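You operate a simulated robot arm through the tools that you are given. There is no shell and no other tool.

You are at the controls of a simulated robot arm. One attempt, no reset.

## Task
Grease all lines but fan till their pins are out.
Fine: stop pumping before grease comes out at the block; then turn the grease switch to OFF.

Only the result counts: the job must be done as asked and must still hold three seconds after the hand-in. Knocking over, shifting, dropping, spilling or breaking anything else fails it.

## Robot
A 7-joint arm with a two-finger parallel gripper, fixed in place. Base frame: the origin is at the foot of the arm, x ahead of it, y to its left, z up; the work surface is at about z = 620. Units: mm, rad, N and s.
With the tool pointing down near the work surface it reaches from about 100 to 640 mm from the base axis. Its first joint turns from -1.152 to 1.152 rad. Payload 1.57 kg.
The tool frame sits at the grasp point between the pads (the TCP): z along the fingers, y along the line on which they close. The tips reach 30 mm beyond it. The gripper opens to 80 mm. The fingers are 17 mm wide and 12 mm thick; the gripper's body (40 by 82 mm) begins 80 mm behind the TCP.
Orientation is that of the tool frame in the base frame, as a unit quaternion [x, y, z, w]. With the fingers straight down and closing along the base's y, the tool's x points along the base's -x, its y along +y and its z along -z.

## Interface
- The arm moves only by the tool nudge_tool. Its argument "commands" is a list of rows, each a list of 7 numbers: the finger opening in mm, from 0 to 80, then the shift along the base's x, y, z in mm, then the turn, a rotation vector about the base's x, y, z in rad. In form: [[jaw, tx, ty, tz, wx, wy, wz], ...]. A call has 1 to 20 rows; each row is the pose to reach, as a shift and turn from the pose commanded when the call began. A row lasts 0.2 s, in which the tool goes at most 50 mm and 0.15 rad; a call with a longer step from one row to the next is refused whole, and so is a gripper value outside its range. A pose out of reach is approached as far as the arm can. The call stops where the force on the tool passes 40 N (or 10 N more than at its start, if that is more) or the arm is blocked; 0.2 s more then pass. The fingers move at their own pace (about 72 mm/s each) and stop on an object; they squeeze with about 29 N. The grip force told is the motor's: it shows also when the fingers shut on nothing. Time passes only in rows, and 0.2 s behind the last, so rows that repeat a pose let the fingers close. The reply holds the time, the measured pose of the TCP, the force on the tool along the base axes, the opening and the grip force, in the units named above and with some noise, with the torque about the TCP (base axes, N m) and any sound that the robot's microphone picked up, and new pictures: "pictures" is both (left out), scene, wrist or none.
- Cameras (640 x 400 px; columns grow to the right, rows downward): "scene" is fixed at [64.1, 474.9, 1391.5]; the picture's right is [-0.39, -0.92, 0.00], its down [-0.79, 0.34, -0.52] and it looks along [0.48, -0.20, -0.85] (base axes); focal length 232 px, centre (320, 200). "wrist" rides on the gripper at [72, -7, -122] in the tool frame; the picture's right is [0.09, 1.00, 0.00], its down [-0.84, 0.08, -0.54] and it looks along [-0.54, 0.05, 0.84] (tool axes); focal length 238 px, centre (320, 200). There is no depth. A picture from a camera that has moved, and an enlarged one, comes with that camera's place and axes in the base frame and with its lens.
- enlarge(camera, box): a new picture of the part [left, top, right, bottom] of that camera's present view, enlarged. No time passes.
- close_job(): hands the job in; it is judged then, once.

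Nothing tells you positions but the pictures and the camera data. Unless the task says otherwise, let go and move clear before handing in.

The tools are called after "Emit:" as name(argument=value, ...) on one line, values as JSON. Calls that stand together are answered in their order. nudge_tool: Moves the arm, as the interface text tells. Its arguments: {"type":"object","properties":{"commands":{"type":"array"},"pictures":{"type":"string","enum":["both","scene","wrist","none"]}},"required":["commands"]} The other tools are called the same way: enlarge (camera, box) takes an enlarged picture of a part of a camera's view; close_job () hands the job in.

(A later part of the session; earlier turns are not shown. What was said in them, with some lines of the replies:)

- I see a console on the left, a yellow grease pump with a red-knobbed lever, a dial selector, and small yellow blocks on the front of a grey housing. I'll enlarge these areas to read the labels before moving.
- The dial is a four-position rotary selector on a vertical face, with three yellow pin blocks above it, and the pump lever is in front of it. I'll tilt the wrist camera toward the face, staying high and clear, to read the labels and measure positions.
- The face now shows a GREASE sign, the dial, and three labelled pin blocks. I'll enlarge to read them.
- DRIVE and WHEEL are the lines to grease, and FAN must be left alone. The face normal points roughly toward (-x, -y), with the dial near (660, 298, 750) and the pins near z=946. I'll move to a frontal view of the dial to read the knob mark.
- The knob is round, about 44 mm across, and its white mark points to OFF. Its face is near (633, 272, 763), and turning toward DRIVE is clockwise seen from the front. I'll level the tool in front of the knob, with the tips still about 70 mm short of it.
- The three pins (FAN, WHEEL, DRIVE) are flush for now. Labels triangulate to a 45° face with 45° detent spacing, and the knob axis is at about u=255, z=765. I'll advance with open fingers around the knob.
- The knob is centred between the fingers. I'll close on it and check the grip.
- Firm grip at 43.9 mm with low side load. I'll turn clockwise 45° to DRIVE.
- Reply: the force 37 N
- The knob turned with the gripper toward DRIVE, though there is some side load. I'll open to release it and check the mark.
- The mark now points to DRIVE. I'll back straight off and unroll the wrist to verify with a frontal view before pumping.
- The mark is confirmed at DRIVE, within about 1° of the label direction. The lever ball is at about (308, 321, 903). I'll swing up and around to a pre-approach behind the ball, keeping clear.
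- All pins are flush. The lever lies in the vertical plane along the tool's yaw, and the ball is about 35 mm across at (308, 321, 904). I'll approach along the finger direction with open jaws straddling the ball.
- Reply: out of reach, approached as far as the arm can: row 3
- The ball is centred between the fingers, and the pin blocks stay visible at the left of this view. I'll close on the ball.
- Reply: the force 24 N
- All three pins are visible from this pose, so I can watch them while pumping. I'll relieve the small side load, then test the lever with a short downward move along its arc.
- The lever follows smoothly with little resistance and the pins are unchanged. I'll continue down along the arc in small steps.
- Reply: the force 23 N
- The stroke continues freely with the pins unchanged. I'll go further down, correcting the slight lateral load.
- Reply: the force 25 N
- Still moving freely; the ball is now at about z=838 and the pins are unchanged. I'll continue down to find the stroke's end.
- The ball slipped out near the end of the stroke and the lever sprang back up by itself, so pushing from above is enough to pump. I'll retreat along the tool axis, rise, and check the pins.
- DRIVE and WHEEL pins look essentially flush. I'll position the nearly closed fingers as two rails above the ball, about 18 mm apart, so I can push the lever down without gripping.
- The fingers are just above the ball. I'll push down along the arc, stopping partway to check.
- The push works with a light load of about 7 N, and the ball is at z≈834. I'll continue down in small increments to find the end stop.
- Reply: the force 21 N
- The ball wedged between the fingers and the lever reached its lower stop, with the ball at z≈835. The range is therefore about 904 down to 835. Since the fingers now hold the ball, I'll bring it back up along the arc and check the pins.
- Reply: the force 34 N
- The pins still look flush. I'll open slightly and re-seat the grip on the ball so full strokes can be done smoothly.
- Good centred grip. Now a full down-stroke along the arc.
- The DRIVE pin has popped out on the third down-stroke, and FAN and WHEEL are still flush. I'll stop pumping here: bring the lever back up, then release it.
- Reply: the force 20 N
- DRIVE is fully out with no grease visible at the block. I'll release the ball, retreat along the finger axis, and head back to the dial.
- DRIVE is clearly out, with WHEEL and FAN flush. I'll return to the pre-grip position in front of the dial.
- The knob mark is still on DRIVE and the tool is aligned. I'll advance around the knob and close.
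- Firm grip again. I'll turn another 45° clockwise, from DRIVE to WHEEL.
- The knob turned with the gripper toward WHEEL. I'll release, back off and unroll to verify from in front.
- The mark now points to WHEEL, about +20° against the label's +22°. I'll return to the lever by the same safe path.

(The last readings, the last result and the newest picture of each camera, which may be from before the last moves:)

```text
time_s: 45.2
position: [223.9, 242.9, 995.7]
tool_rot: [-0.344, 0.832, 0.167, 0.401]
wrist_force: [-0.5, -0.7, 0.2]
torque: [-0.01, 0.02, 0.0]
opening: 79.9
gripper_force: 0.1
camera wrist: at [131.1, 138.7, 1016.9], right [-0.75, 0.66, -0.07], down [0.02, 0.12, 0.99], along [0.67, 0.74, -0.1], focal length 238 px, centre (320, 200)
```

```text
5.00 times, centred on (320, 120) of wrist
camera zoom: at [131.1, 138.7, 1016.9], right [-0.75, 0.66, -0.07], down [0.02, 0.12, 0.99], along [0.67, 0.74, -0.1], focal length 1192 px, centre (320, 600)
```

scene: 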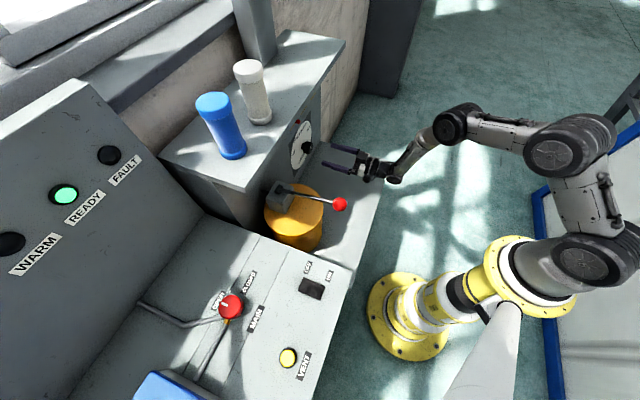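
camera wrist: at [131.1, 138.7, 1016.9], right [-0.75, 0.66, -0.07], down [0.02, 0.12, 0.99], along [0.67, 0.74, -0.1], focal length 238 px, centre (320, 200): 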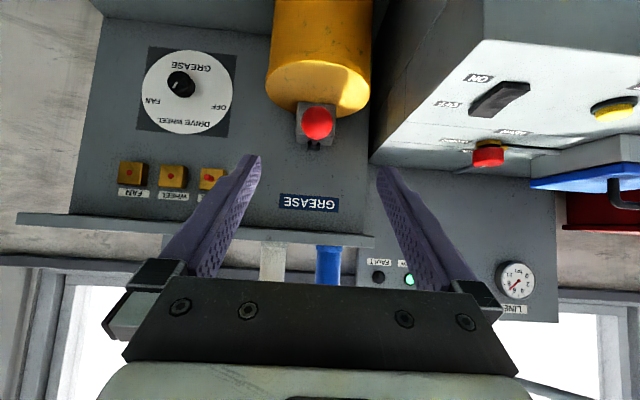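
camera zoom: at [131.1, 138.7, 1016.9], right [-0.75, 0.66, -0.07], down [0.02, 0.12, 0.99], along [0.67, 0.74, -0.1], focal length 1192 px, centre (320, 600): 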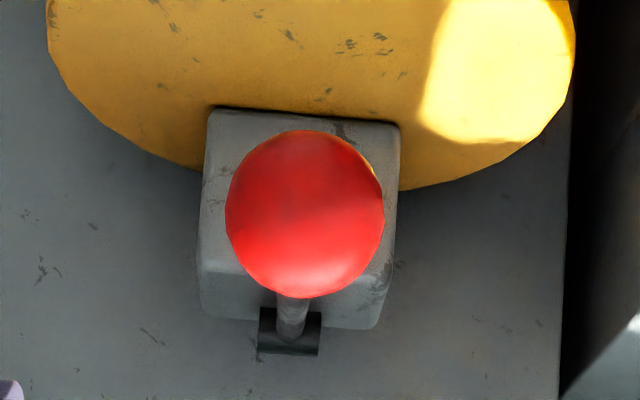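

The dial shows WHEEL selected, with WHEEL and FAN pins still flush. I'll approach and grip the ball.

Emit:
nudge_tool(commands=[[80, 20, 19, -22, 0, 0, 0], [80, 40, 38, -45, 0, 0, 0], [80, 62, 58, -68, 0, 0, 0], [80, 81.5, 77.3, -90.3, 0, 0, 0], [80, 81.5, 77.3, -90.3, 0, 0, 0], [20, 81.5, 77.3, -90.3, 0, 0, 0], [20, 81.5, 77.3, -90.3, 0, 0, 0], [20, 81.5, 77.3, -90.3, 0, 0, 0]], pictures="wrist")

Emit:
enlarge(camera="wrist", box=[30, 180, 250, 290])

```text
time_s: 47.0
position: [308.8, 320.8, 907.9]
tool_rot: [-0.347, 0.831, 0.168, 0.4]
wrist_force: [-11.2, 19.5, -4.4]
torque: [-0.02, 0.01, 0.01]
opening: 34.0
gripper_force: 39.1
camera wrist: at [214.6, 216.9, 927.3], right [-0.75, 0.66, -0.07], down [0.01, 0.12, 0.99], along [0.66, 0.74, -0.1], focal length 238 px, centre (320, 200)
```

wrist: 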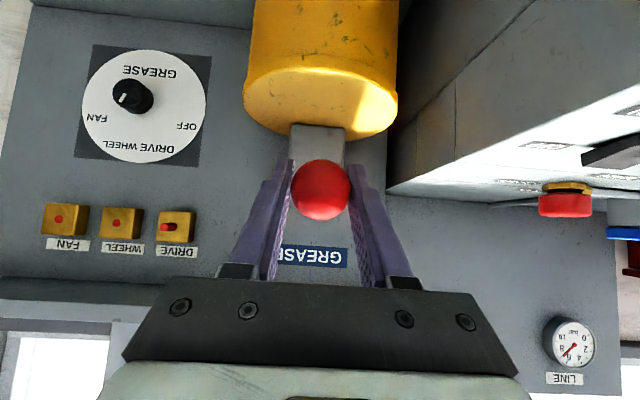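

```text
2.91 times, centred on (140, 235) of wrist
camera zoom: at [214.6, 216.9, 927.3], right [-0.75, 0.66, -0.07], down [0.01, 0.12, 0.99], along [0.66, 0.74, -0.1], focal length 693 px, centre (844, 98)
```

zoom: 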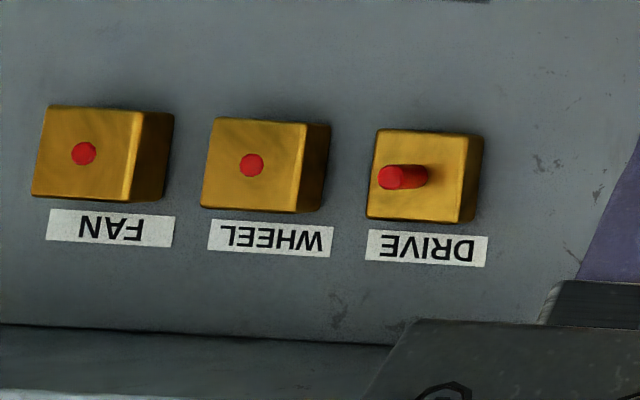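

Gripped well. First WHEEL down-stroke now.

Emit:
nudge_tool(commands=[[20, -2.4, -0.4, -12, 0, 0, 0], [20, -3.3, -1.3, -24, 0, 0, 0], [20, -3.5, -1.5, -36, 0, 0, 0], [20, -3.2, -1.2, -48, 0, 0, 0], [20, -2.3, -0.3, -60, 0, 0, 0], [20, -1.4, 0.6, -68, 0, 0, 0], [20, -1.2, 0.8, -71, 0, 0, 0]], pictures="wrist")

Emit:
enlarge(camera="wrist", box=[20, 190, 240, 300])

```text
time_s: 48.6
position: [307.1, 320.2, 837.3]
tool_rot: [-0.344, 0.831, 0.168, 0.403]
wrist_force: [-6.6, 18.1, 12.1]
torque: [0.59, -0.76, -0.03]
opening: 34.0
gripper_force: 41.3
camera wrist: at [213.4, 216.6, 856.9], right [-0.74, 0.66, -0.07], down [0.01, 0.12, 0.99], along [0.67, 0.74, -0.1], focal length 238 px, centre (320, 200)
```

wrist: 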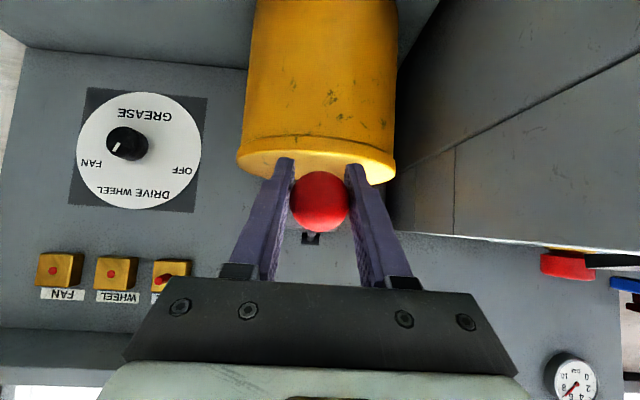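

```text
2.91 times, centred on (130, 245) of wrist
camera zoom: at [213.4, 216.6, 856.9], right [-0.74, 0.66, -0.07], down [0.01, 0.12, 0.99], along [0.67, 0.74, -0.1], focal length 693 px, centre (873, 69)
```

zoom: 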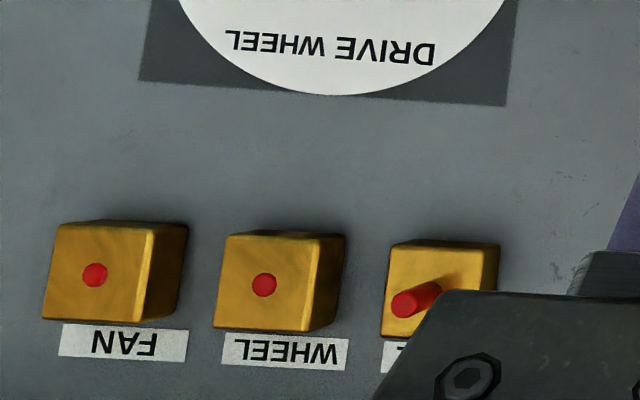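

WHEEL is not out yet. Lever back up.

Emit:
nudge_tool(commands=[[20, -1.1, -0.1, 8, 0, 0, 0], [20, -2.3, -1.3, 20, 0, 0, 0], [20, -3.1, -2.1, 32, 0, 0, 0], [20, -3.1, -2.1, 44, 0, 0, 0], [20, -2.3, -1.3, 56, 0, 0, 0], [20, -1.1, -0.1, 68, 0, 0, 0], [20, -1.0, 0.0, 70, 0, 0, 0]], pictures="wrist")

Emit:
enlarge(camera="wrist", box=[30, 180, 250, 290])

```text
time_s: 50.2
position: [304.3, 317.6, 901.2]
tool_rot: [-0.344, 0.835, 0.165, 0.397]
wrist_force: [3.6, -5.2, -16.9]
torque: [-0.21, 0.35, -0.09]
opening: 34.0
gripper_force: 41.2
camera wrist: at [210.7, 214.3, 923.3], right [-0.74, 0.66, -0.07], down [0.02, 0.13, 0.99], along [0.67, 0.74, -0.11], focal length 238 px, centre (320, 200)
```

wrist: 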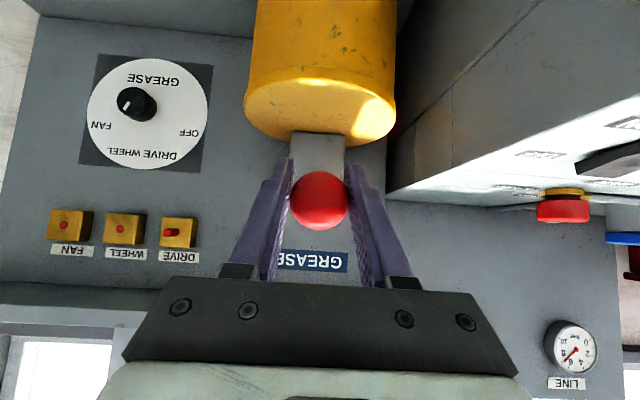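

```text
2.91 times, centred on (140, 235) of wrist
camera zoom: at [210.7, 214.3, 923.3], right [-0.74, 0.66, -0.07], down [0.02, 0.13, 0.99], along [0.67, 0.74, -0.11], focal length 693 px, centre (844, 98)
```

zoom: 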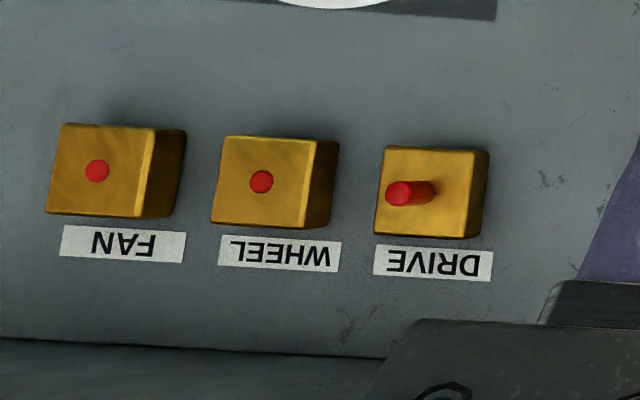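

WHEEL is still flush after one stroke. Second down-stroke.

Emit:
nudge_tool(commands=[[20, -1.4, -1.4, -12, 0, 0, 0], [20, -2.3, -2.3, -24, 0, 0, 0], [20, -2.5, -2.5, -36, 0, 0, 0], [20, -2.1, -2.1, -48, 0, 0, 0], [20, -1.0, -1.0, -60, 0, 0, 0], [20, 0.4, 0.4, -68, 0, 0, 0], [20, 0.8, 0.8, -71, 0, 0, 0]], pictures="wrist")

Emit:
enlarge(camera="wrist", box=[20, 190, 240, 300])

```text
time_s: 51.8
position: [307.2, 321.2, 835.0]
tool_rot: [-0.343, 0.831, 0.167, 0.403]
wrist_force: [-3.4, 8.3, 10.7]
torque: [0.68, -0.73, 0.0]
opening: 33.8
gripper_force: 40.8
camera wrist: at [214.2, 217.2, 855.5], right [-0.75, 0.66, -0.07], down [0.01, 0.12, 0.99], along [0.67, 0.74, -0.1], focal length 238 px, centre (320, 200)
```

wrist: 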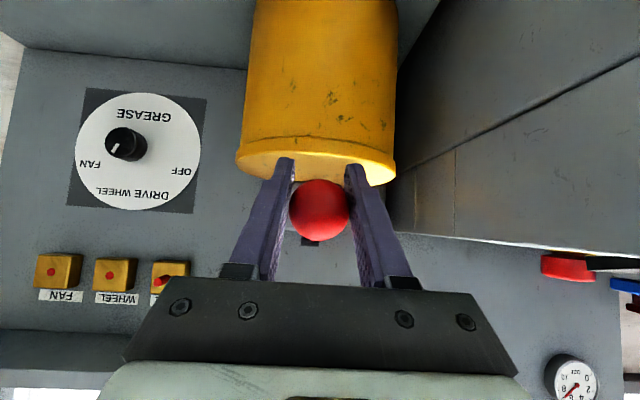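

```text
2.91 times, centred on (130, 245) of wrist
camera zoom: at [214.2, 217.2, 855.5], right [-0.75, 0.66, -0.07], down [0.01, 0.12, 0.99], along [0.67, 0.74, -0.1], focal length 693 px, centre (873, 69)
```

zoom: 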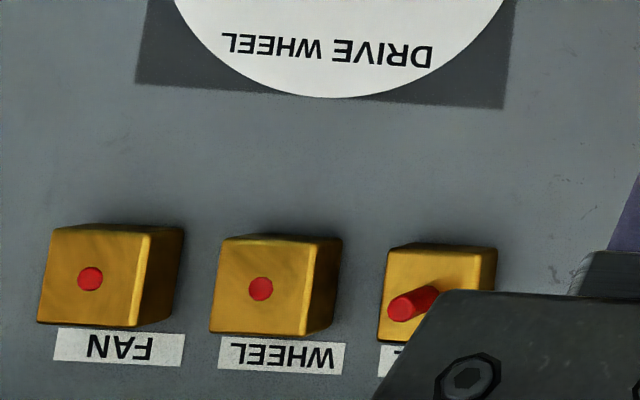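

WHEEL is still flush. The ball has crept slightly in the grip, so this stroke isn't quite at the bottom stop, and I'll press a little further to complete it.

Emit:
nudge_tool(commands=[[20, 0.7, 0.7, -5, 0, 0, 0], [20, 1.6, 1.6, -10, 0, 0, 0], [20, 2.4, 2.4, -14, 0, 0, 0]], pictures="wrist")

Emit:
enlarge(camera="wrist", box=[20, 190, 240, 300])

```text
time_s: 52.6
position: [308.9, 324.0, 822.1]
tool_rot: [-0.344, 0.831, 0.168, 0.403]
wrist_force: [-11.1, 5.7, 22.2]
torque: [0.37, -0.47, -0.08]
opening: 33.9
gripper_force: 41.7
camera wrist: at [215.9, 218.8, 841.6], right [-0.75, 0.66, -0.07], down [0.01, 0.12, 0.99], along [0.67, 0.74, -0.1], focal length 238 px, centre (320, 200)
```

wrist: 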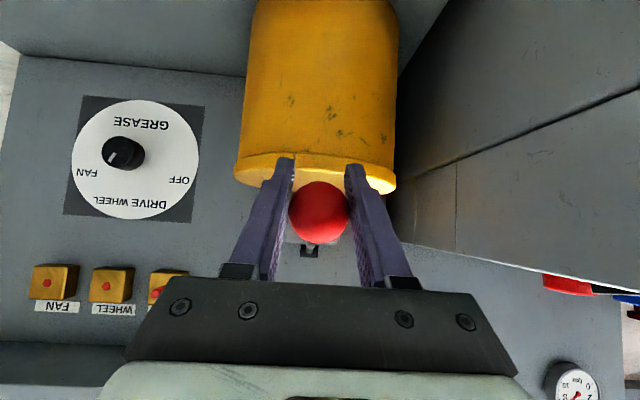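

```text
2.91 times, centred on (130, 245) of wrist
camera zoom: at [215.9, 218.8, 841.6], right [-0.75, 0.66, -0.07], down [0.01, 0.12, 0.99], along [0.67, 0.74, -0.1], focal length 693 px, centre (873, 69)
```

zoom: 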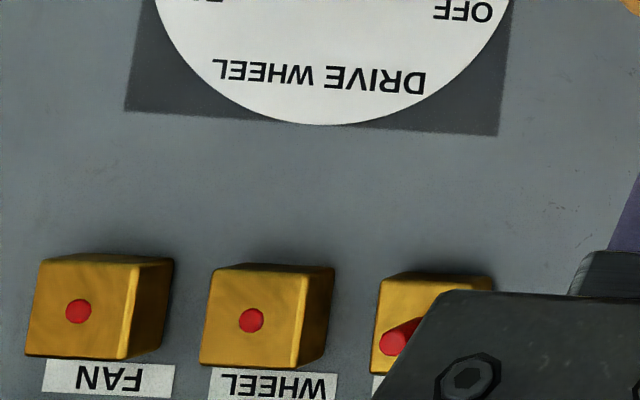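

The lever is at the bottom stop now, with WHEEL still flush. Lever back up.

Emit:
nudge_tool(commands=[[20, -1.0, -1.0, 10, 0, 0, 0], [20, -2.4, -2.4, 22, 0, 0, 0], [20, -3.2, -3.2, 34, 0, 0, 0], [20, -3.2, -3.2, 46, 0, 0, 0], [20, -2.4, -2.4, 58, 0, 0, 0], [20, -1.2, -1.2, 70, 0, 0, 0], [20, -0.9, -0.9, 74, 0, 0, 0]], pictures="wrist")

Emit:
enlarge(camera="wrist", box=[30, 180, 250, 290])

```text
time_s: 54.2
position: [307.3, 321.3, 894.2]
tool_rot: [-0.344, 0.833, 0.166, 0.4]
wrist_force: [-15.4, -5.1, -3.1]
torque: [-0.66, 0.56, -0.01]
opening: 34.0
gripper_force: 41.6
camera wrist: at [213.2, 216.8, 914.8], right [-0.74, 0.66, -0.07], down [0.02, 0.12, 0.99], along [0.67, 0.74, -0.1], focal length 238 px, centre (320, 200)
```

wrist: 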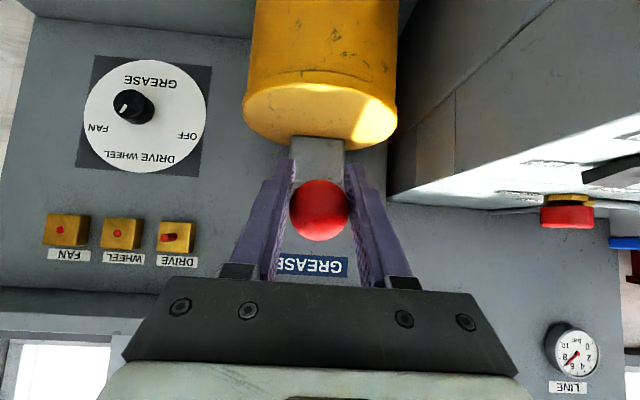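

```text
2.91 times, centred on (140, 235) of wrist
camera zoom: at [213.2, 216.8, 914.8], right [-0.74, 0.66, -0.07], down [0.02, 0.12, 0.99], along [0.67, 0.74, -0.1], focal length 693 px, centre (844, 98)
```

zoom: 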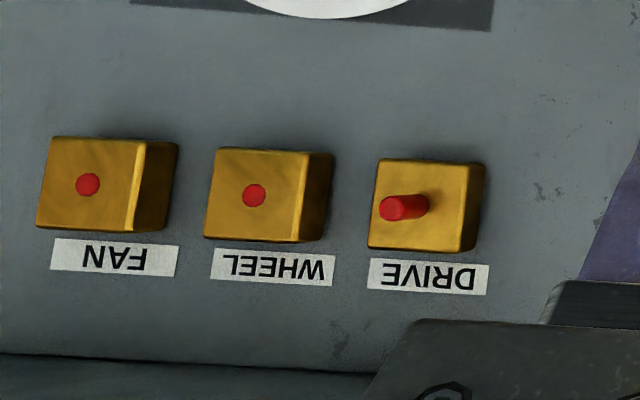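

WHEEL is still flush after two strokes, and the lever is at its top. I'll re-seat the grip on the ball for a clean next stroke.

Emit:
nudge_tool(commands=[[60, 0, 0, 0, 0, 0, 0], [60, 0, 0, 0, 0, 0, 0], [60, -0.5, -0.5, 13, 0, 0, 0], [60, -0.5, -0.5, 13, 0, 0, 0], [20, -0.5, -0.5, 13, 0, 0, 0], [20, -0.5, -0.5, 13, 0, 0, 0], [20, -0.5, -0.5, 13, 0, 0, 0]], pictures="wrist")

Emit:
enlarge(camera="wrist", box=[30, 180, 250, 290])

```text
time_s: 55.8
position: [308.4, 323.3, 908.0]
tool_rot: [-0.345, 0.832, 0.168, 0.401]
wrist_force: [-5.8, 6.1, 0.7]
torque: [0.02, 0.0, -0.02]
opening: 33.8
gripper_force: 42.2
camera wrist: at [214.4, 217.4, 927.6], right [-0.75, 0.66, -0.07], down [0.01, 0.12, 0.99], along [0.67, 0.74, -0.1], focal length 238 px, centre (320, 200)
```

wrist: 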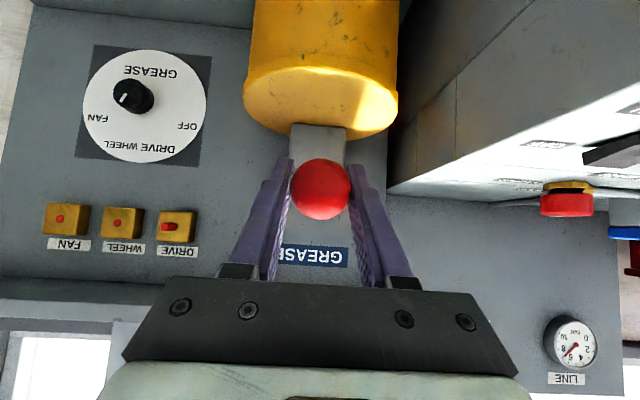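

```text
2.91 times, centred on (140, 235) of wrist
camera zoom: at [214.4, 217.4, 927.6], right [-0.75, 0.66, -0.07], down [0.01, 0.12, 0.99], along [0.67, 0.74, -0.1], focal length 693 px, centre (844, 98)
```

zoom: 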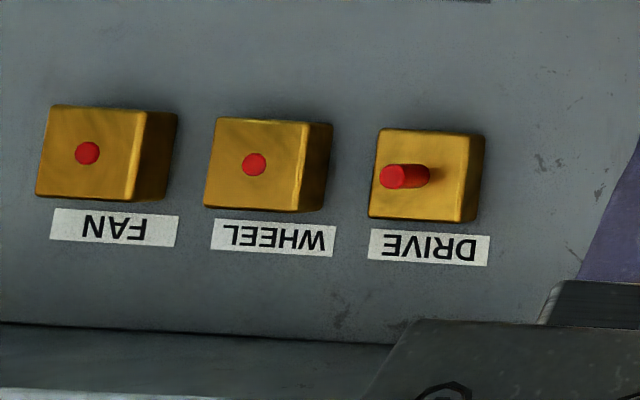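

Re-seated cleanly with low side load. Third WHEEL stroke: I'll go down about two thirds first and check the pin.

Emit:
nudge_tool(commands=[[20, -1.6, -1.2, -12, 0, 0, 0], [20, -2.5, -2.1, -24, 0, 0, 0], [20, -2.7, -2.3, -36, 0, 0, 0], [20, -2.4, -2.0, -50, 0, 0, 0]], pictures="wrist")

Emit:
enlarge(camera="wrist", box=[20, 190, 240, 300])

```text
time_s: 56.8
position: [306.3, 321.5, 860.2]
tool_rot: [-0.342, 0.831, 0.168, 0.405]
wrist_force: [11.0, 2.5, 11.3]
torque: [0.67, -0.7, -0.01]
opening: 34.1
gripper_force: 41.6
camera wrist: at [212.7, 216.4, 879.2], right [-0.74, 0.67, -0.07], down [0.01, 0.12, 0.99], along [0.67, 0.74, -0.09], focal length 238 px, centre (320, 200)
```

wrist: 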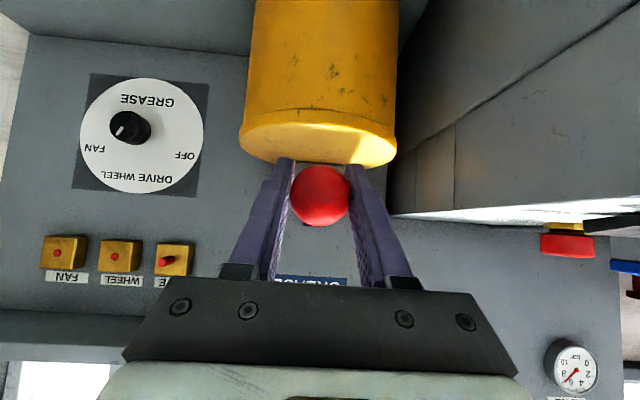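

```text
2.91 times, centred on (130, 245) of wrist
camera zoom: at [212.7, 216.4, 879.2], right [-0.74, 0.67, -0.07], down [0.01, 0.12, 0.99], along [0.67, 0.74, -0.09], focal length 693 px, centre (873, 69)
```

zoom: 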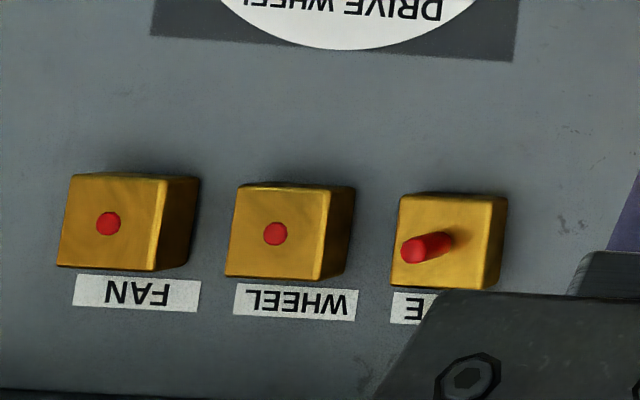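

Two thirds down and WHEEL is still flush. I'll complete this stroke to the bottom.

Emit:
nudge_tool(commands=[[20, 0.2, 0.6, -8, 0, 0, 0], [20, 1.0, 1.4, -15, 0, 0, 0], [20, 1.8, 2.2, -22, 0, 0, 0], [20, 2.5, 2.9, -28, 0, 0, 0]], pictures="wrist")

Emit:
enlarge(camera="wrist", box=[20, 190, 240, 300])

```text
time_s: 57.8
position: [308.3, 322.9, 829.3]
tool_rot: [-0.343, 0.833, 0.166, 0.402]
wrist_force: [7.3, -5.7, 11.8]
torque: [0.76, -0.71, -0.01]
opening: 34.1
gripper_force: 41.5
camera wrist: at [214.9, 218.5, 850.2], right [-0.74, 0.66, -0.07], down [0.01, 0.12, 0.99], along [0.67, 0.74, -0.1], focal length 238 px, centre (320, 200)
```

wrist: 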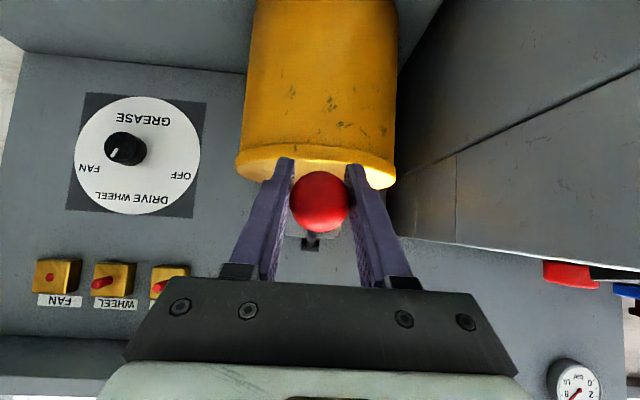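

```text
2.91 times, centred on (130, 245) of wrist
camera zoom: at [214.9, 218.5, 850.2], right [-0.74, 0.66, -0.07], down [0.01, 0.12, 0.99], along [0.67, 0.74, -0.1], focal length 693 px, centre (873, 69)
```

zoom: 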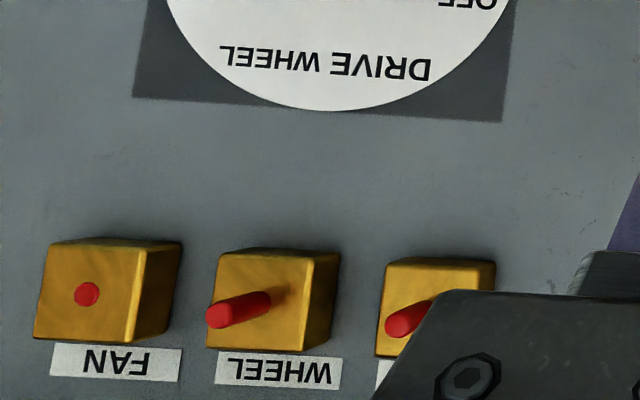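

The WHEEL pin popped out and FAN is still flush, so pumping stops. I'll raise the lever and let go of it.

Emit:
nudge_tool(commands=[[20, -1.0, -1.0, 10, 0, 0, 0], [20, -2.4, -2.4, 22, 0, 0, 0], [20, -3.2, -3.2, 34, 0, 0, 0], [20, -3.2, -3.2, 46, 0, 0, 0], [20, -2.4, -2.4, 58, 0, 0, 0], [20, -1.4, -1.4, 68, 0, 0, 0], [20, -1.2, -1.2, 70, 0, 0, 0]], pictures="wrist")

Emit:
enlarge(camera="wrist", box=[30, 180, 250, 290])

```text
time_s: 59.4
position: [306.2, 320.7, 898.4]
tool_rot: [-0.344, 0.833, 0.166, 0.4]
wrist_force: [-2.0, -11.8, -3.0]
torque: [-0.7, 0.78, 0.0]
opening: 34.1
gripper_force: 42.2
camera wrist: at [212.3, 215.9, 918.9], right [-0.74, 0.66, -0.07], down [0.02, 0.12, 0.99], along [0.67, 0.74, -0.11], focal length 238 px, centre (320, 200)
```

wrist: 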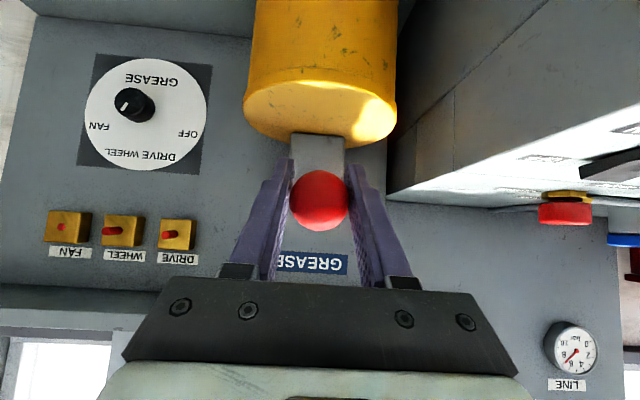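

```text
2.91 times, centred on (140, 235) of wrist
camera zoom: at [212.3, 215.9, 918.9], right [-0.74, 0.66, -0.07], down [0.02, 0.12, 0.99], along [0.67, 0.74, -0.11], focal length 693 px, centre (844, 98)
```

zoom: 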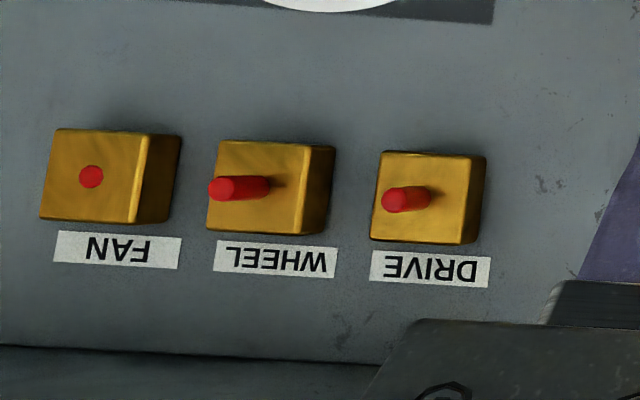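

Both DRIVE and WHEEL pins are out and clean, and FAN is flush. I'll release the lever and retreat.

Emit:
nudge_tool(commands=[[60, 0, 0, 0, 0, 0, 0], [70, 0, 0, 0, 0, 0, 0], [70, -18, -18, 20, 0, 0, 0], [70, -42, -42, 47, 0, 0, 0], [70, -64, -64, 78, 0, 0, 0], [70, -79, -80, 97, 0, 0, 0], [70, -79, -80, 97, 0, 0, 0]], pictures="both")

Emit:
enlarge(camera="wrist", box=[90, 120, 270, 220])

```text
time_s: 61.0
position: [227.5, 241.1, 995.2]
tool_rot: [-0.345, 0.832, 0.168, 0.4]
wrist_force: [0.4, -0.7, -0.1]
torque: [-0.03, 0.0, 0.01]
opening: 70.2
gripper_force: 0.1
camera wrist: at [133.9, 136.2, 1016.0], right [-0.74, 0.66, -0.07], down [0.02, 0.12, 0.99], along [0.67, 0.74, -0.1], focal length 238 px, centre (320, 200)
```

scene: 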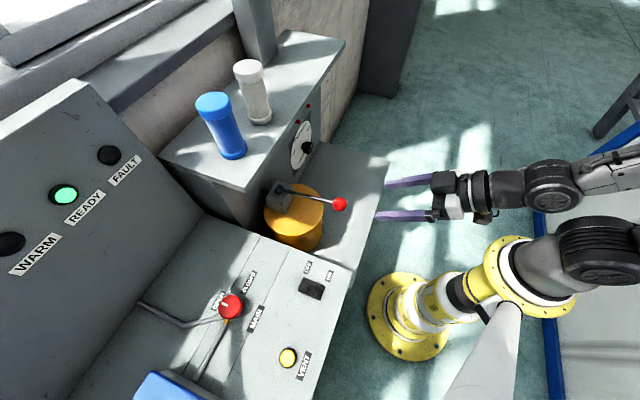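
wrist: 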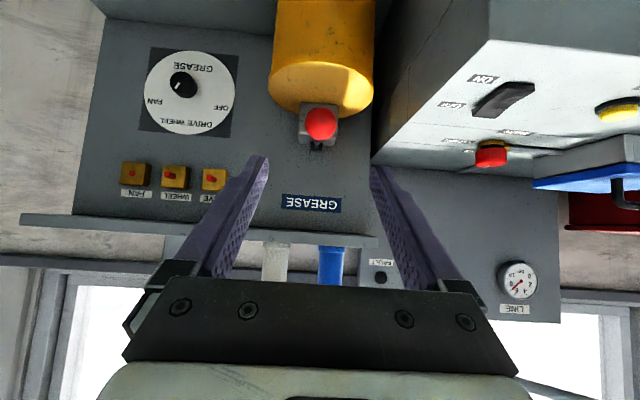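

```text
3.56 times, centred on (180, 170) of wrist
camera zoom: at [133.9, 136.2, 1016.0], right [-0.74, 0.66, -0.07], down [0.02, 0.12, 0.99], along [0.67, 0.74, -0.1], focal length 848 px, centre (818, 307)
```

zoom: 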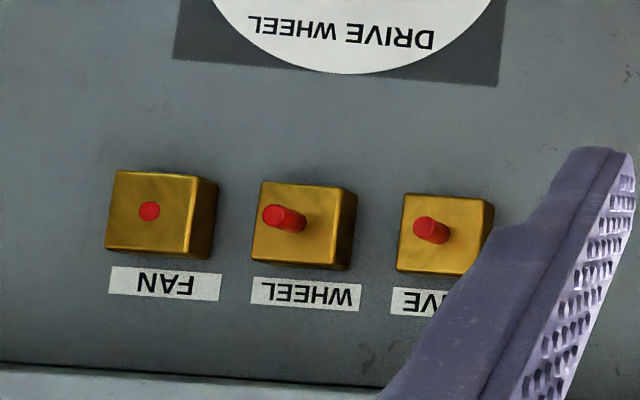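

Now back to the dial pre-grip position to turn it to OFF.

Emit:
nudge_tool(commands=[[80, 22, -8, 1, 0.04, -0.04, 0], [80, 57, -25, 3, 0.08, -0.08, 0], [80, 97, -45, 3, 0.12, -0.12, 0], [80, 137, -70, 3, 0.16, -0.16, 0], [80, 177, -90, -2, 0.2, -0.2, 0], [80, 212, -95, -27, 0.24, -0.24, 0], [80, 242, -95, -62, 0.28, -0.28, 0], [80, 262, -90, -102, 0.32, -0.32, 0], [80, 282, -80, -142, 0.36, -0.36, 0], [80, 302, -70, -182, 0.4, -0.4, 0], [80, 320, -55, -210, 0.44, -0.44, 0], [80, 335.7, -37.3, -230, 0.474, -0.474, 0], [80, 335.7, -37.3, -230, 0.474, -0.474, 0]], pictures="wrist")

Emit:
enlarge(camera="wrist", box=[230, 90, 410, 290])

```text
time_s: 63.8
position: [563.9, 203.7, 765.1]
tool_rot: [-0.27, 0.654, 0.272, 0.653]
wrist_force: [-0.3, 0.1, 0.5]
torque: [0.02, 0.0, -0.01]
opening: 79.9
gripper_force: 0.0
camera wrist: at [482.9, 112.2, 693.9], right [-0.7, 0.7, -0.09], down [-0.44, -0.33, 0.84], along [0.56, 0.63, 0.54], focal length 238 px, centre (320, 200)
```

wrist: 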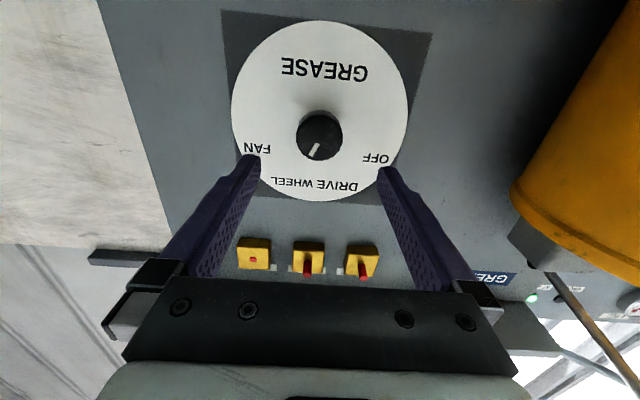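

```text
2.00 times, centred on (320, 190) of wrist
camera zoom: at [482.9, 112.2, 693.9], right [-0.7, 0.7, -0.09], down [-0.44, -0.33, 0.84], along [0.56, 0.63, 0.54], focal length 477 px, centre (320, 220)
```

zoom: 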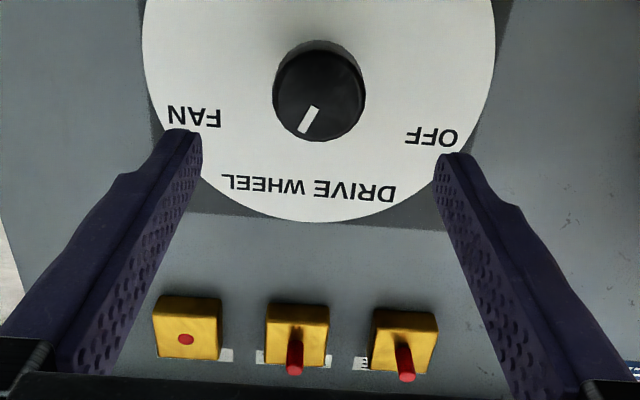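

Both pins are out and the mark is on WHEEL. I'll roll the gripper +45° at standoff, advance and grip, so that I can turn the knob counter-clockwise.

Emit:
nudge_tool(commands=[[80, 0, 0, 0, 0.09, 0.09, 0], [80, 0, 0, 0, 0.185, 0.185, 0], [80, 0, 0, 0, 0.28, 0.28, 0], [80, 0, 0, 0, 0.375, 0.375, 0], [80, 0, 0, 0, 0.47, 0.47, 0], [80, 0, 0, 0, 0.555, 0.555, 0], [80, 20, 20, -0.2, 0.555, 0.555, 0], [80, 40, 40, -0.2, 0.555, 0.555, 0], [80, 60.2, 59.6, -0.2, 0.555, 0.555, 0], [80, 60.2, 59.6, -0.2, 0.555, 0.555, 0], [30, 60.2, 59.6, -0.2, 0.555, 0.555, 0], [30, 60.2, 59.6, -0.2, 0.555, 0.555, 0], [30, 60.2, 59.6, -0.2, 0.555, 0.555, 0]], pictures="both")

```text
time_s: 66.6
position: [625.7, 263.1, 766.5]
tool_rot: [0.002, 0.709, 0.499, 0.499]
wrist_force: [15.2, -4.4, -11.7]
torque: [-0.07, 0.02, -0.01]
opening: 43.7
gripper_force: 43.0
camera wrist: at [506.8, 208.6, 712.6], right [-0.54, 0.55, 0.64], down [0.0, -0.76, 0.65], along [0.84, 0.35, 0.41], focal length 238 px, centre (320, 200)
```

scene: 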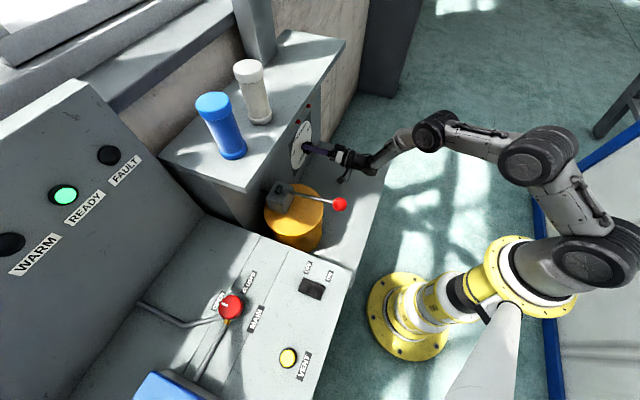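
wrist: 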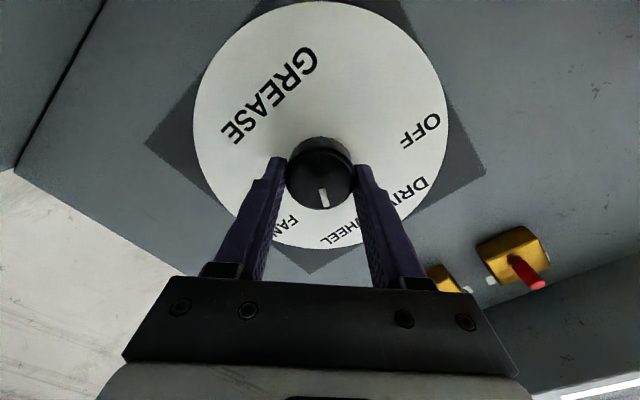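

Gripped on the knob. I'll turn counter-clockwise 45°, from WHEEL toward DRIVE.

Emit:
nudge_tool(commands=[[30, 0.3, -0.3, -0.5, -0.07, -0.07, 0], [30, 0.3, -0.3, -0.5, -0.14, -0.14, 0], [30, 0.3, -0.3, -0.5, -0.21, -0.21, 0], [30, 0.3, -0.3, -0.5, -0.28, -0.28, 0], [30, 0.3, -0.3, -0.5, -0.35, -0.35, 0], [30, 0.3, -0.3, -0.5, -0.42, -0.42, 0], [30, 0.3, -0.3, -0.5, -0.49, -0.49, 0], [30, 0.3, -0.3, -0.5, -0.555, -0.555, 0], [30, 0.3, -0.3, -0.5, -0.555, -0.555, 0]], pictures="wrist")

```text
time_s: 68.6
position: [624.0, 262.4, 766.4]
tool_rot: [-0.27, 0.653, 0.27, 0.653]
wrist_force: [-3.6, -12.6, 2.4]
torque: [0.04, -0.09, -0.32]
opening: 43.3
gripper_force: 44.7
camera wrist: at [543.6, 171.9, 696.0], right [-0.71, 0.7, -0.09], down [-0.44, -0.33, 0.84], along [0.56, 0.63, 0.54], focal length 238 px, centre (320, 200)
```

wrist: 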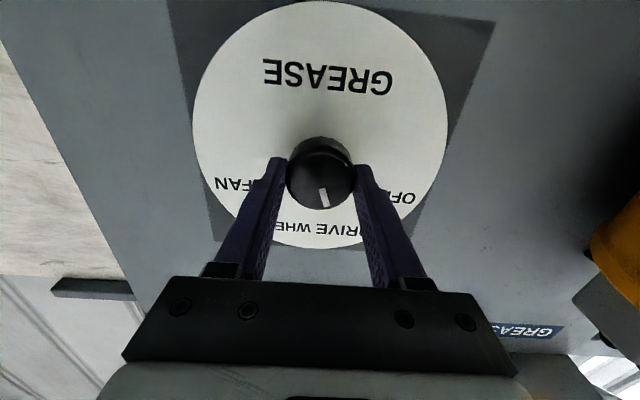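

The knob is at DRIVE with low forces. I'll continue counter-clockwise toward OFF, half of it first to confirm the wrist can follow.

Emit:
nudge_tool(commands=[[30, 0, 0, 0, -0.07, -0.07, 0], [30, 0, 0, 0, -0.14, -0.14, 0], [30, 0, 0, 0, -0.21, -0.21, 0], [30, 0, 0, 0, -0.28, -0.28, 0]], pictures="wrist")

```text
time_s: 69.6
position: [623.7, 264.9, 766.3]
tool_rot: [-0.394, 0.587, 0.137, 0.694]
wrist_force: [-12.6, -12.1, 10.6]
torque: [-0.02, 0.02, 0.01]
opening: 43.7
gripper_force: 45.3
camera wrist: at [562.4, 153.3, 703.9], right [-0.63, 0.62, -0.47], down [-0.66, -0.11, 0.74], along [0.41, 0.77, 0.48], focal length 238 px, centre (320, 200)
```

wrist: 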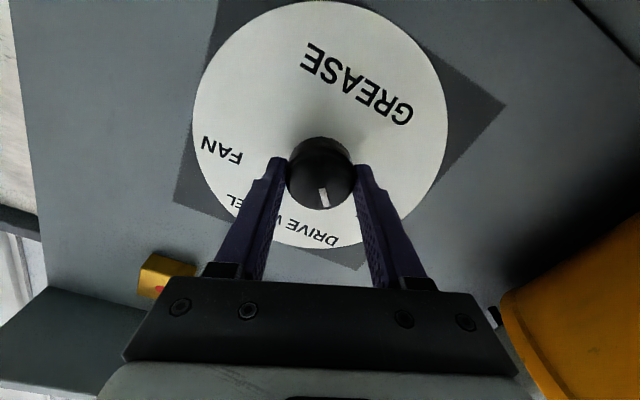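

The wrist follows fine. I'll finish the turn to OFF.

Emit:
nudge_tool(commands=[[30, -0.3, -0.3, 0.4, -0.06, -0.06, 0], [30, -0.3, -0.3, 0.4, -0.12, -0.12, 0], [30, -0.3, -0.3, 0.4, -0.18, -0.18, 0], [30, -0.3, -0.3, 0.4, -0.248, -0.248, 0], [30, -0.3, -0.3, 0.4, -0.248, -0.248, 0]], pictures="wrist")

Emit:
enlarge(camera="wrist", box=[190, 0, 490, 280])

```text
time_s: 70.8
position: [623.7, 265.0, 767.3]
tool_rot: [-0.491, 0.51, 0.014, 0.706]
wrist_force: [-0.6, 11.1, 1.0]
torque: [0.0, 0.02, -0.59]
opening: 43.7
gripper_force: 44.6
camera wrist: at [576.1, 139.5, 719.4], right [-0.47, 0.47, -0.74], down [-0.82, 0.06, 0.56], along [0.31, 0.88, 0.36], focal length 238 px, centre (320, 200)
```

wrist: 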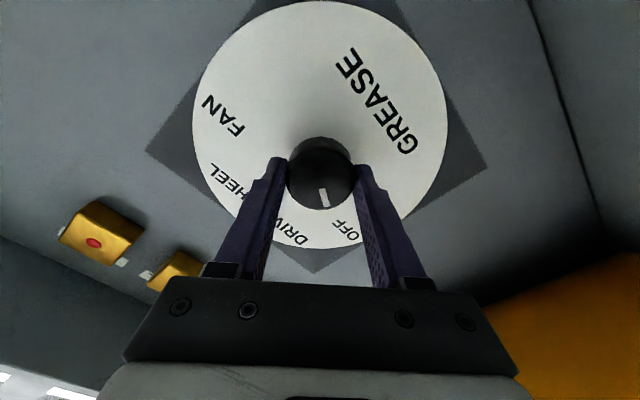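

```text
1.43 times, centred on (340, 140) of wrist
camera zoom: at [576.1, 139.5, 719.4], right [-0.47, 0.47, -0.74], down [-0.82, 0.06, 0.56], along [0.31, 0.88, 0.36], focal length 340 px, centre (291, 286)
```

zoom: 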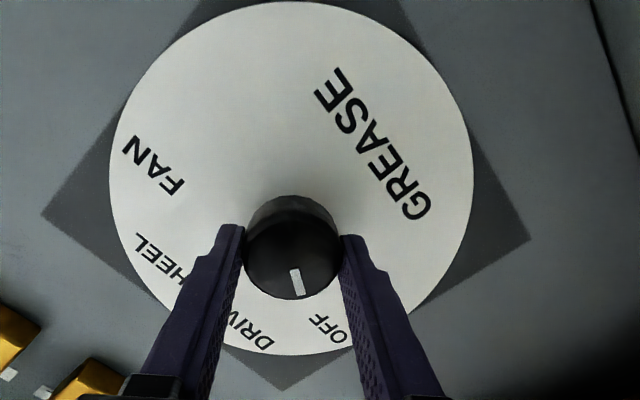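

The knob looks near OFF. I'll release and back off to measure the mark precisely from in front.

Emit:
nudge_tool(commands=[[60, 0, 0, 0, 0, 0, 0], [80, 0, 0, 0, 0, 0, 0], [80, -30, -30, 0, 0, 0, 0], [80, -60, -60, 0, 0.05, 0.05, 0], [80, -60, -60, 0, 0.15, 0.15, 0], [80, -60, -60, 0, 0.25, 0.25, 0], [80, -60, -60, 0, 0.35, 0.35, 0], [80, -60, -60, 0, 0.45, 0.45, 0], [80, -60, -60, 0, 0.528, 0.528, 0], [80, -60, -60, 0, 0.528, 0.528, 0]], pictures="wrist")

Emit:
enlarge(camera="wrist", box=[285, 105, 365, 170])

Emit:
enlarge(camera="wrist", box=[220, 15, 440, 285])

```text
time_s: 73.0
position: [563.1, 203.7, 766.6]
tool_rot: [-0.27, 0.654, 0.273, 0.652]
wrist_force: [-0.5, 0.1, 0.0]
torque: [0.01, 0.01, -0.01]
opening: 79.8
gripper_force: 0.0
camera wrist: at [482.4, 112.0, 695.5], right [-0.71, 0.7, -0.09], down [-0.43, -0.33, 0.84], along [0.56, 0.63, 0.54], focal length 238 px, centre (320, 200)
```

wrist: 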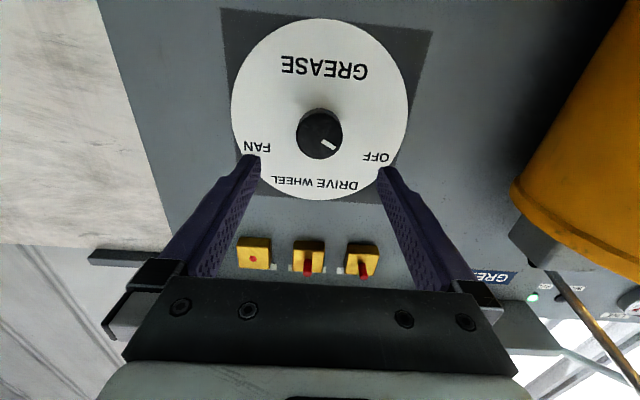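

```text
6.15 times, centred on (325, 138) of wrist
camera zoom: at [482.4, 112.0, 695.5], right [-0.71, 0.7, -0.09], down [-0.43, -0.33, 0.84], along [0.56, 0.63, 0.54], focal length 1467 px, centre (289, 585)
```

zoom: 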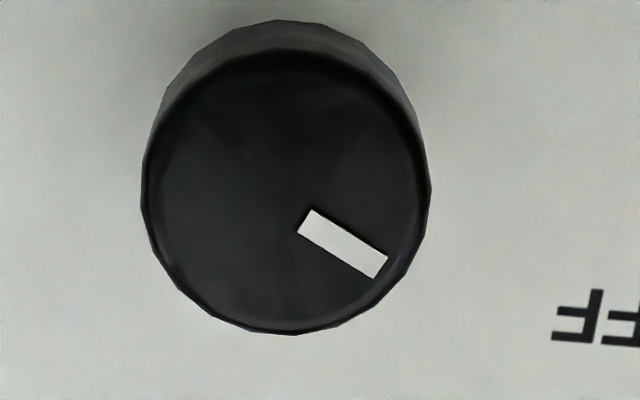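

```text
1.48 times, centred on (330, 150) of wrist
camera zoom: at [482.4, 112.0, 695.5], right [-0.71, 0.7, -0.09], down [-0.43, -0.33, 0.84], along [0.56, 0.63, 0.54], focal length 353 px, centre (305, 274)
```

zoom: 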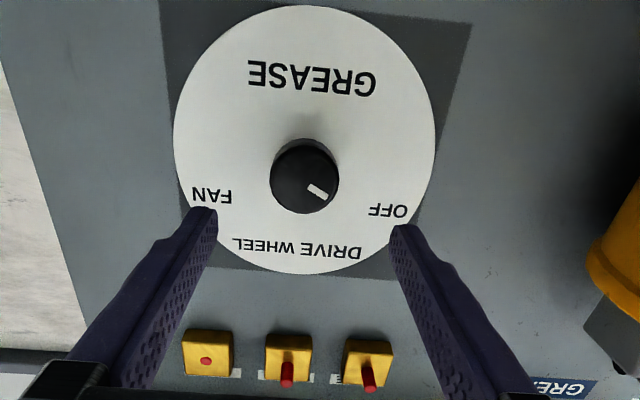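

The mark is about 3–4° short of the original OFF alignment (−64° against −67.7°). I'll make a small corrective turn so it's squarely on OFF.

Emit:
nudge_tool(commands=[[80, 20, 20, -0.8, 0, 0, 0], [80, 40, 40, -1.7, 0, 0, 0], [80, 60.8, 59.7, -1.7, 0, 0, 0], [80, 60.8, 59.7, -1.7, 0, 0, 0], [30, 60.8, 59.7, -1.7, 0, 0, 0], [30, 60.8, 59.7, -1.7, 0, 0, 0], [30, 60.8, 59.7, -1.7, 0, 0, 0], [30, 60.8, 59.7, -1.7, -0.025, -0.025, 0], [30, 60.8, 59.7, -1.7, -0.05, -0.05, 0], [30, 60.8, 59.7, -1.7, -0.053, -0.053, 0], [30, 60.8, 59.7, -1.7, -0.053, -0.053, 0]], pictures="wrist")

```text
time_s: 75.4
position: [624.6, 264.5, 763.5]
tool_rot: [-0.295, 0.644, 0.247, 0.661]
wrist_force: [16.1, 20.7, -11.8]
torque: [0.0, -0.02, -0.36]
opening: 43.3
gripper_force: 45.5
camera wrist: at [547.8, 168.3, 693.7], right [-0.7, 0.7, -0.17], down [-0.48, -0.28, 0.83], along [0.53, 0.66, 0.53], focal length 238 px, centre (320, 200)
```

wrist: 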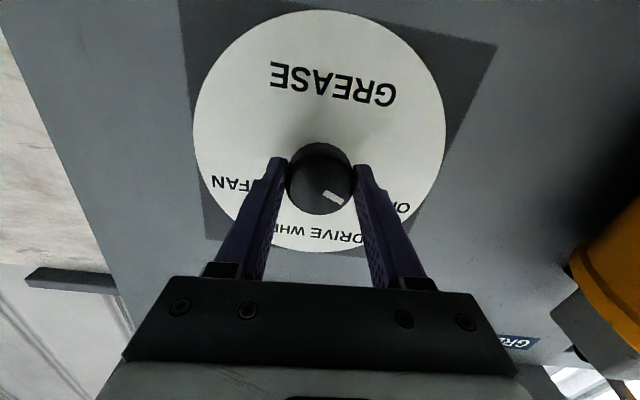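

Now I'll release, back straight off, unroll and verify.

Emit:
nudge_tool(commands=[[60, 0, 0, 0, 0, 0, 0], [80, 0, 0, 0, 0, 0, 0], [80, -30, -30, 0, 0, 0, 0], [80, -60, -60, 1, 0.03, 0.03, 0], [80, -60, -60, 1, 0.053, 0.053, 0], [80, -60, -60, 1, 0.053, 0.053, 0]], pictures="wrist")

Emit:
enlarge(camera="wrist", box=[285, 105, 365, 170])

Emit:
enlarge(camera="wrist", box=[230, 225, 390, 290])

```text
time_s: 76.8
position: [564.5, 203.5, 766.9]
tool_rot: [-0.27, 0.654, 0.271, 0.653]
wrist_force: [0.8, 0.3, 0.2]
torque: [-0.02, 0.01, 0.02]
opening: 80.1
gripper_force: 0.1
camera wrist: at [483.7, 111.4, 695.2], right [-0.71, 0.7, -0.09], down [-0.44, -0.33, 0.84], along [0.56, 0.63, 0.54], focal length 238 px, centre (320, 200)
```

wrist: 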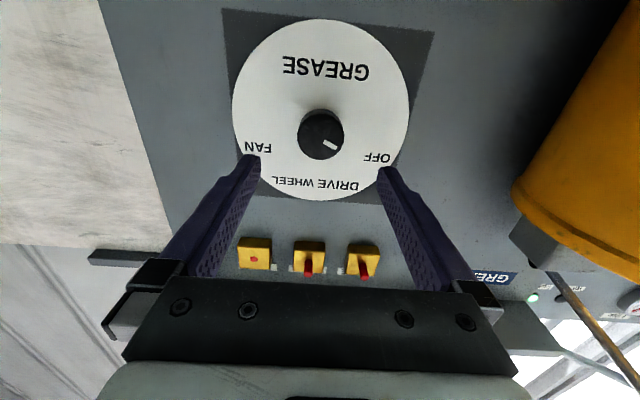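

```text
6.15 times, centred on (325, 138) of wrist
camera zoom: at [483.7, 111.4, 695.2], right [-0.71, 0.7, -0.09], down [-0.44, -0.33, 0.84], along [0.56, 0.63, 0.54], focal length 1467 px, centre (289, 585)
```

zoom: 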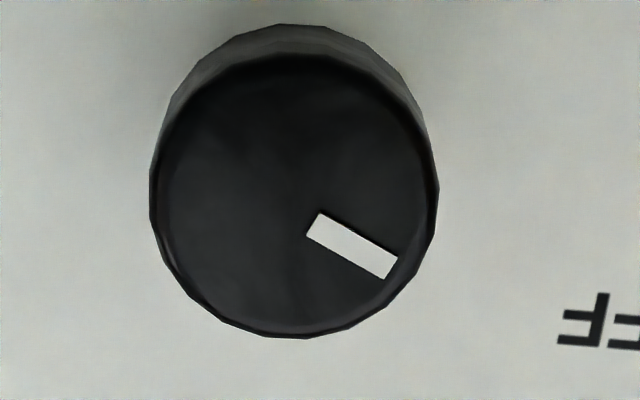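

```text
4.00 times, centred on (310, 258) of wrist
camera zoom: at [483.7, 111.4, 695.2], right [-0.71, 0.7, -0.09], down [-0.44, -0.33, 0.84], along [0.56, 0.63, 0.54], focal length 953 px, centre (360, -30)
```

zoom: 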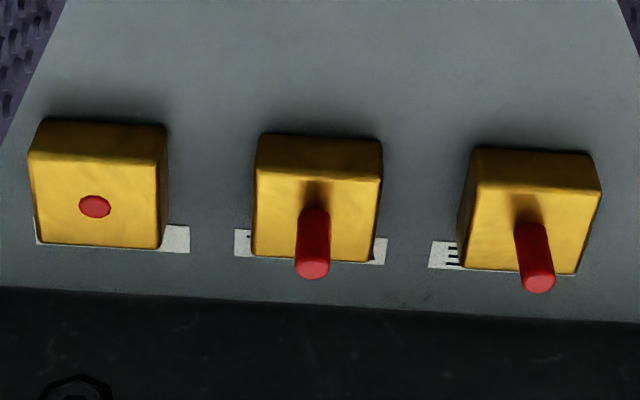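

The mark now matches OFF to within about 2° of where it started, DRIVE and WHEEL pins are fully out with no grease, and FAN is flush. I'll move clear and do a final check.

Emit:
nudge_tool(commands=[[80, -20, -20, 20, 0, 0, 0], [80, -40, -40, 55, 0, 0, 0], [80, -60, -60, 95, 0, 0, 0], [80, -80, -80, 130, 0, 0, 0], [80, -80, -80, 130, 0, 0, 0], [80, -80, -80, 130, 0, 0, 0]], pictures="both")

Emit:
enlarge(camera="scene", box=[230, 90, 390, 260])

Emit:
enlarge(camera="wrist", box=[220, 0, 420, 220])

```text
time_s: 78.2
position: [486.4, 122.7, 894.5]
tool_rot: [-0.271, 0.653, 0.271, 0.653]
wrist_force: [-0.4, 0.8, 0.1]
torque: [0.0, 0.0, 0.02]
opening: 80.0
gripper_force: 0.1
camera wrist: at [404.8, 31.6, 824.1], right [-0.7, 0.7, -0.09], down [-0.44, -0.33, 0.84], along [0.56, 0.63, 0.54], focal length 238 px, centre (320, 200)
```

scene: 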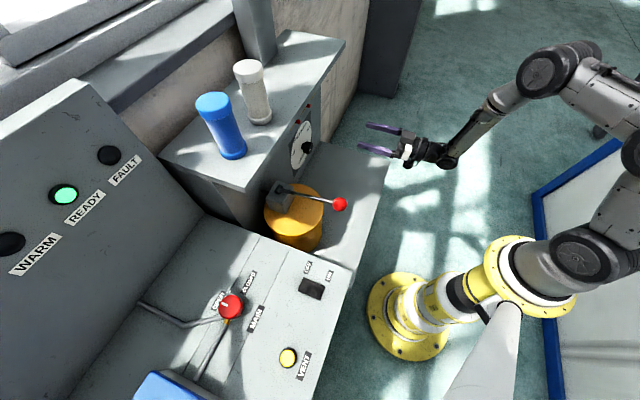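
wrist: 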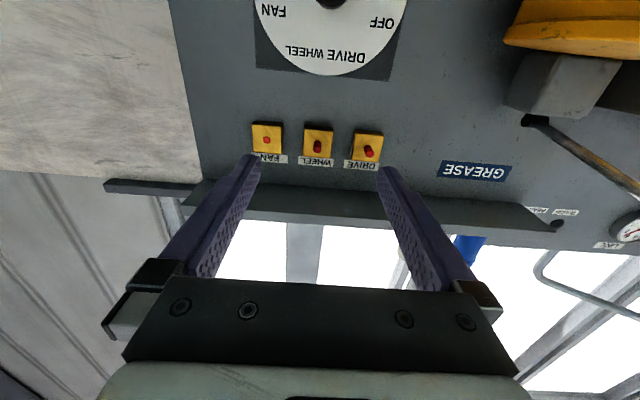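

```text
2.35 times, centred on (310, 175) of scene
camera zoom: at [64.1, 474.9, 1391.5], right [-0.39, -0.92, 0.0], down [-0.79, 0.34, -0.52], along [0.48, -0.2, -0.85], focal length 546 px, centre (344, 259)
```

zoom: 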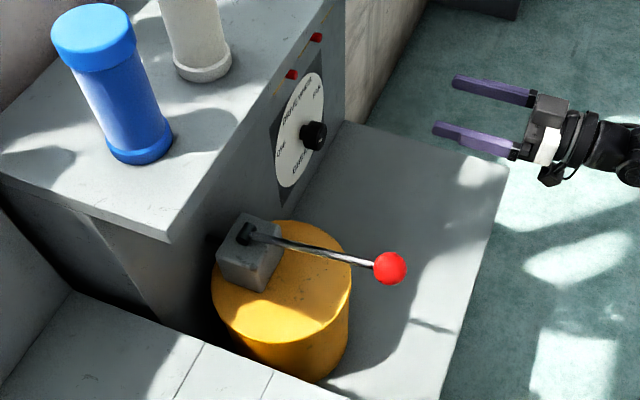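

```text
1.82 times, centred on (320, 110) of wrist
camera zoom: at [404.8, 31.6, 824.1], right [-0.7, 0.7, -0.09], down [-0.44, -0.33, 0.84], along [0.56, 0.63, 0.54], focal length 433 px, centre (320, 364)
```

zoom: 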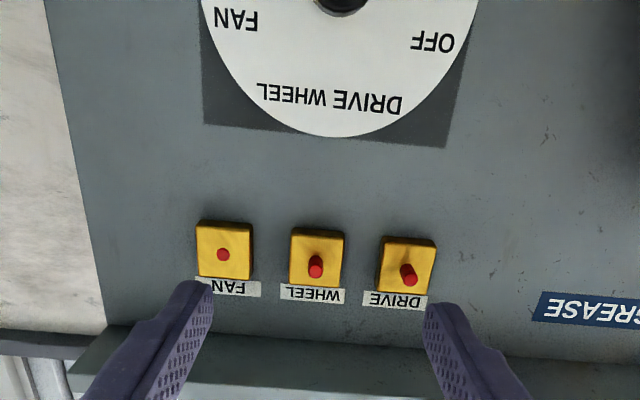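

The arm is clear and the lever is back at the top. The DRIVE and WHEEL pins are out, FAN is flush, and there is no grease on the blocks. The dial reads OFF and nothing else moved, so I'm handing in.

Emit:
close_job()

```text
The job is handed in.
```

The DRIVE and WHEEL lines are greased, their pins are out, and the job is handed in. I have not seen the judge's result.

- **Pumping:** Each pin popped out on the third down-stroke, and I stopped there. No grease showed at any of the blocks.
- **FAN:** It was never selected, and its pin is still flush.
- **Grease switch:** It is turned to OFF, with its mark within about 2° of where it sat at the start.
- **Surroundings:** The lever is back at the top and the arm is clear. Nothing else was knocked or shifted as far as the cameras show.

On the first DRIVE stroke the lever's ball slipped out of the grip near the bottom. The lever sprang back up on its own.
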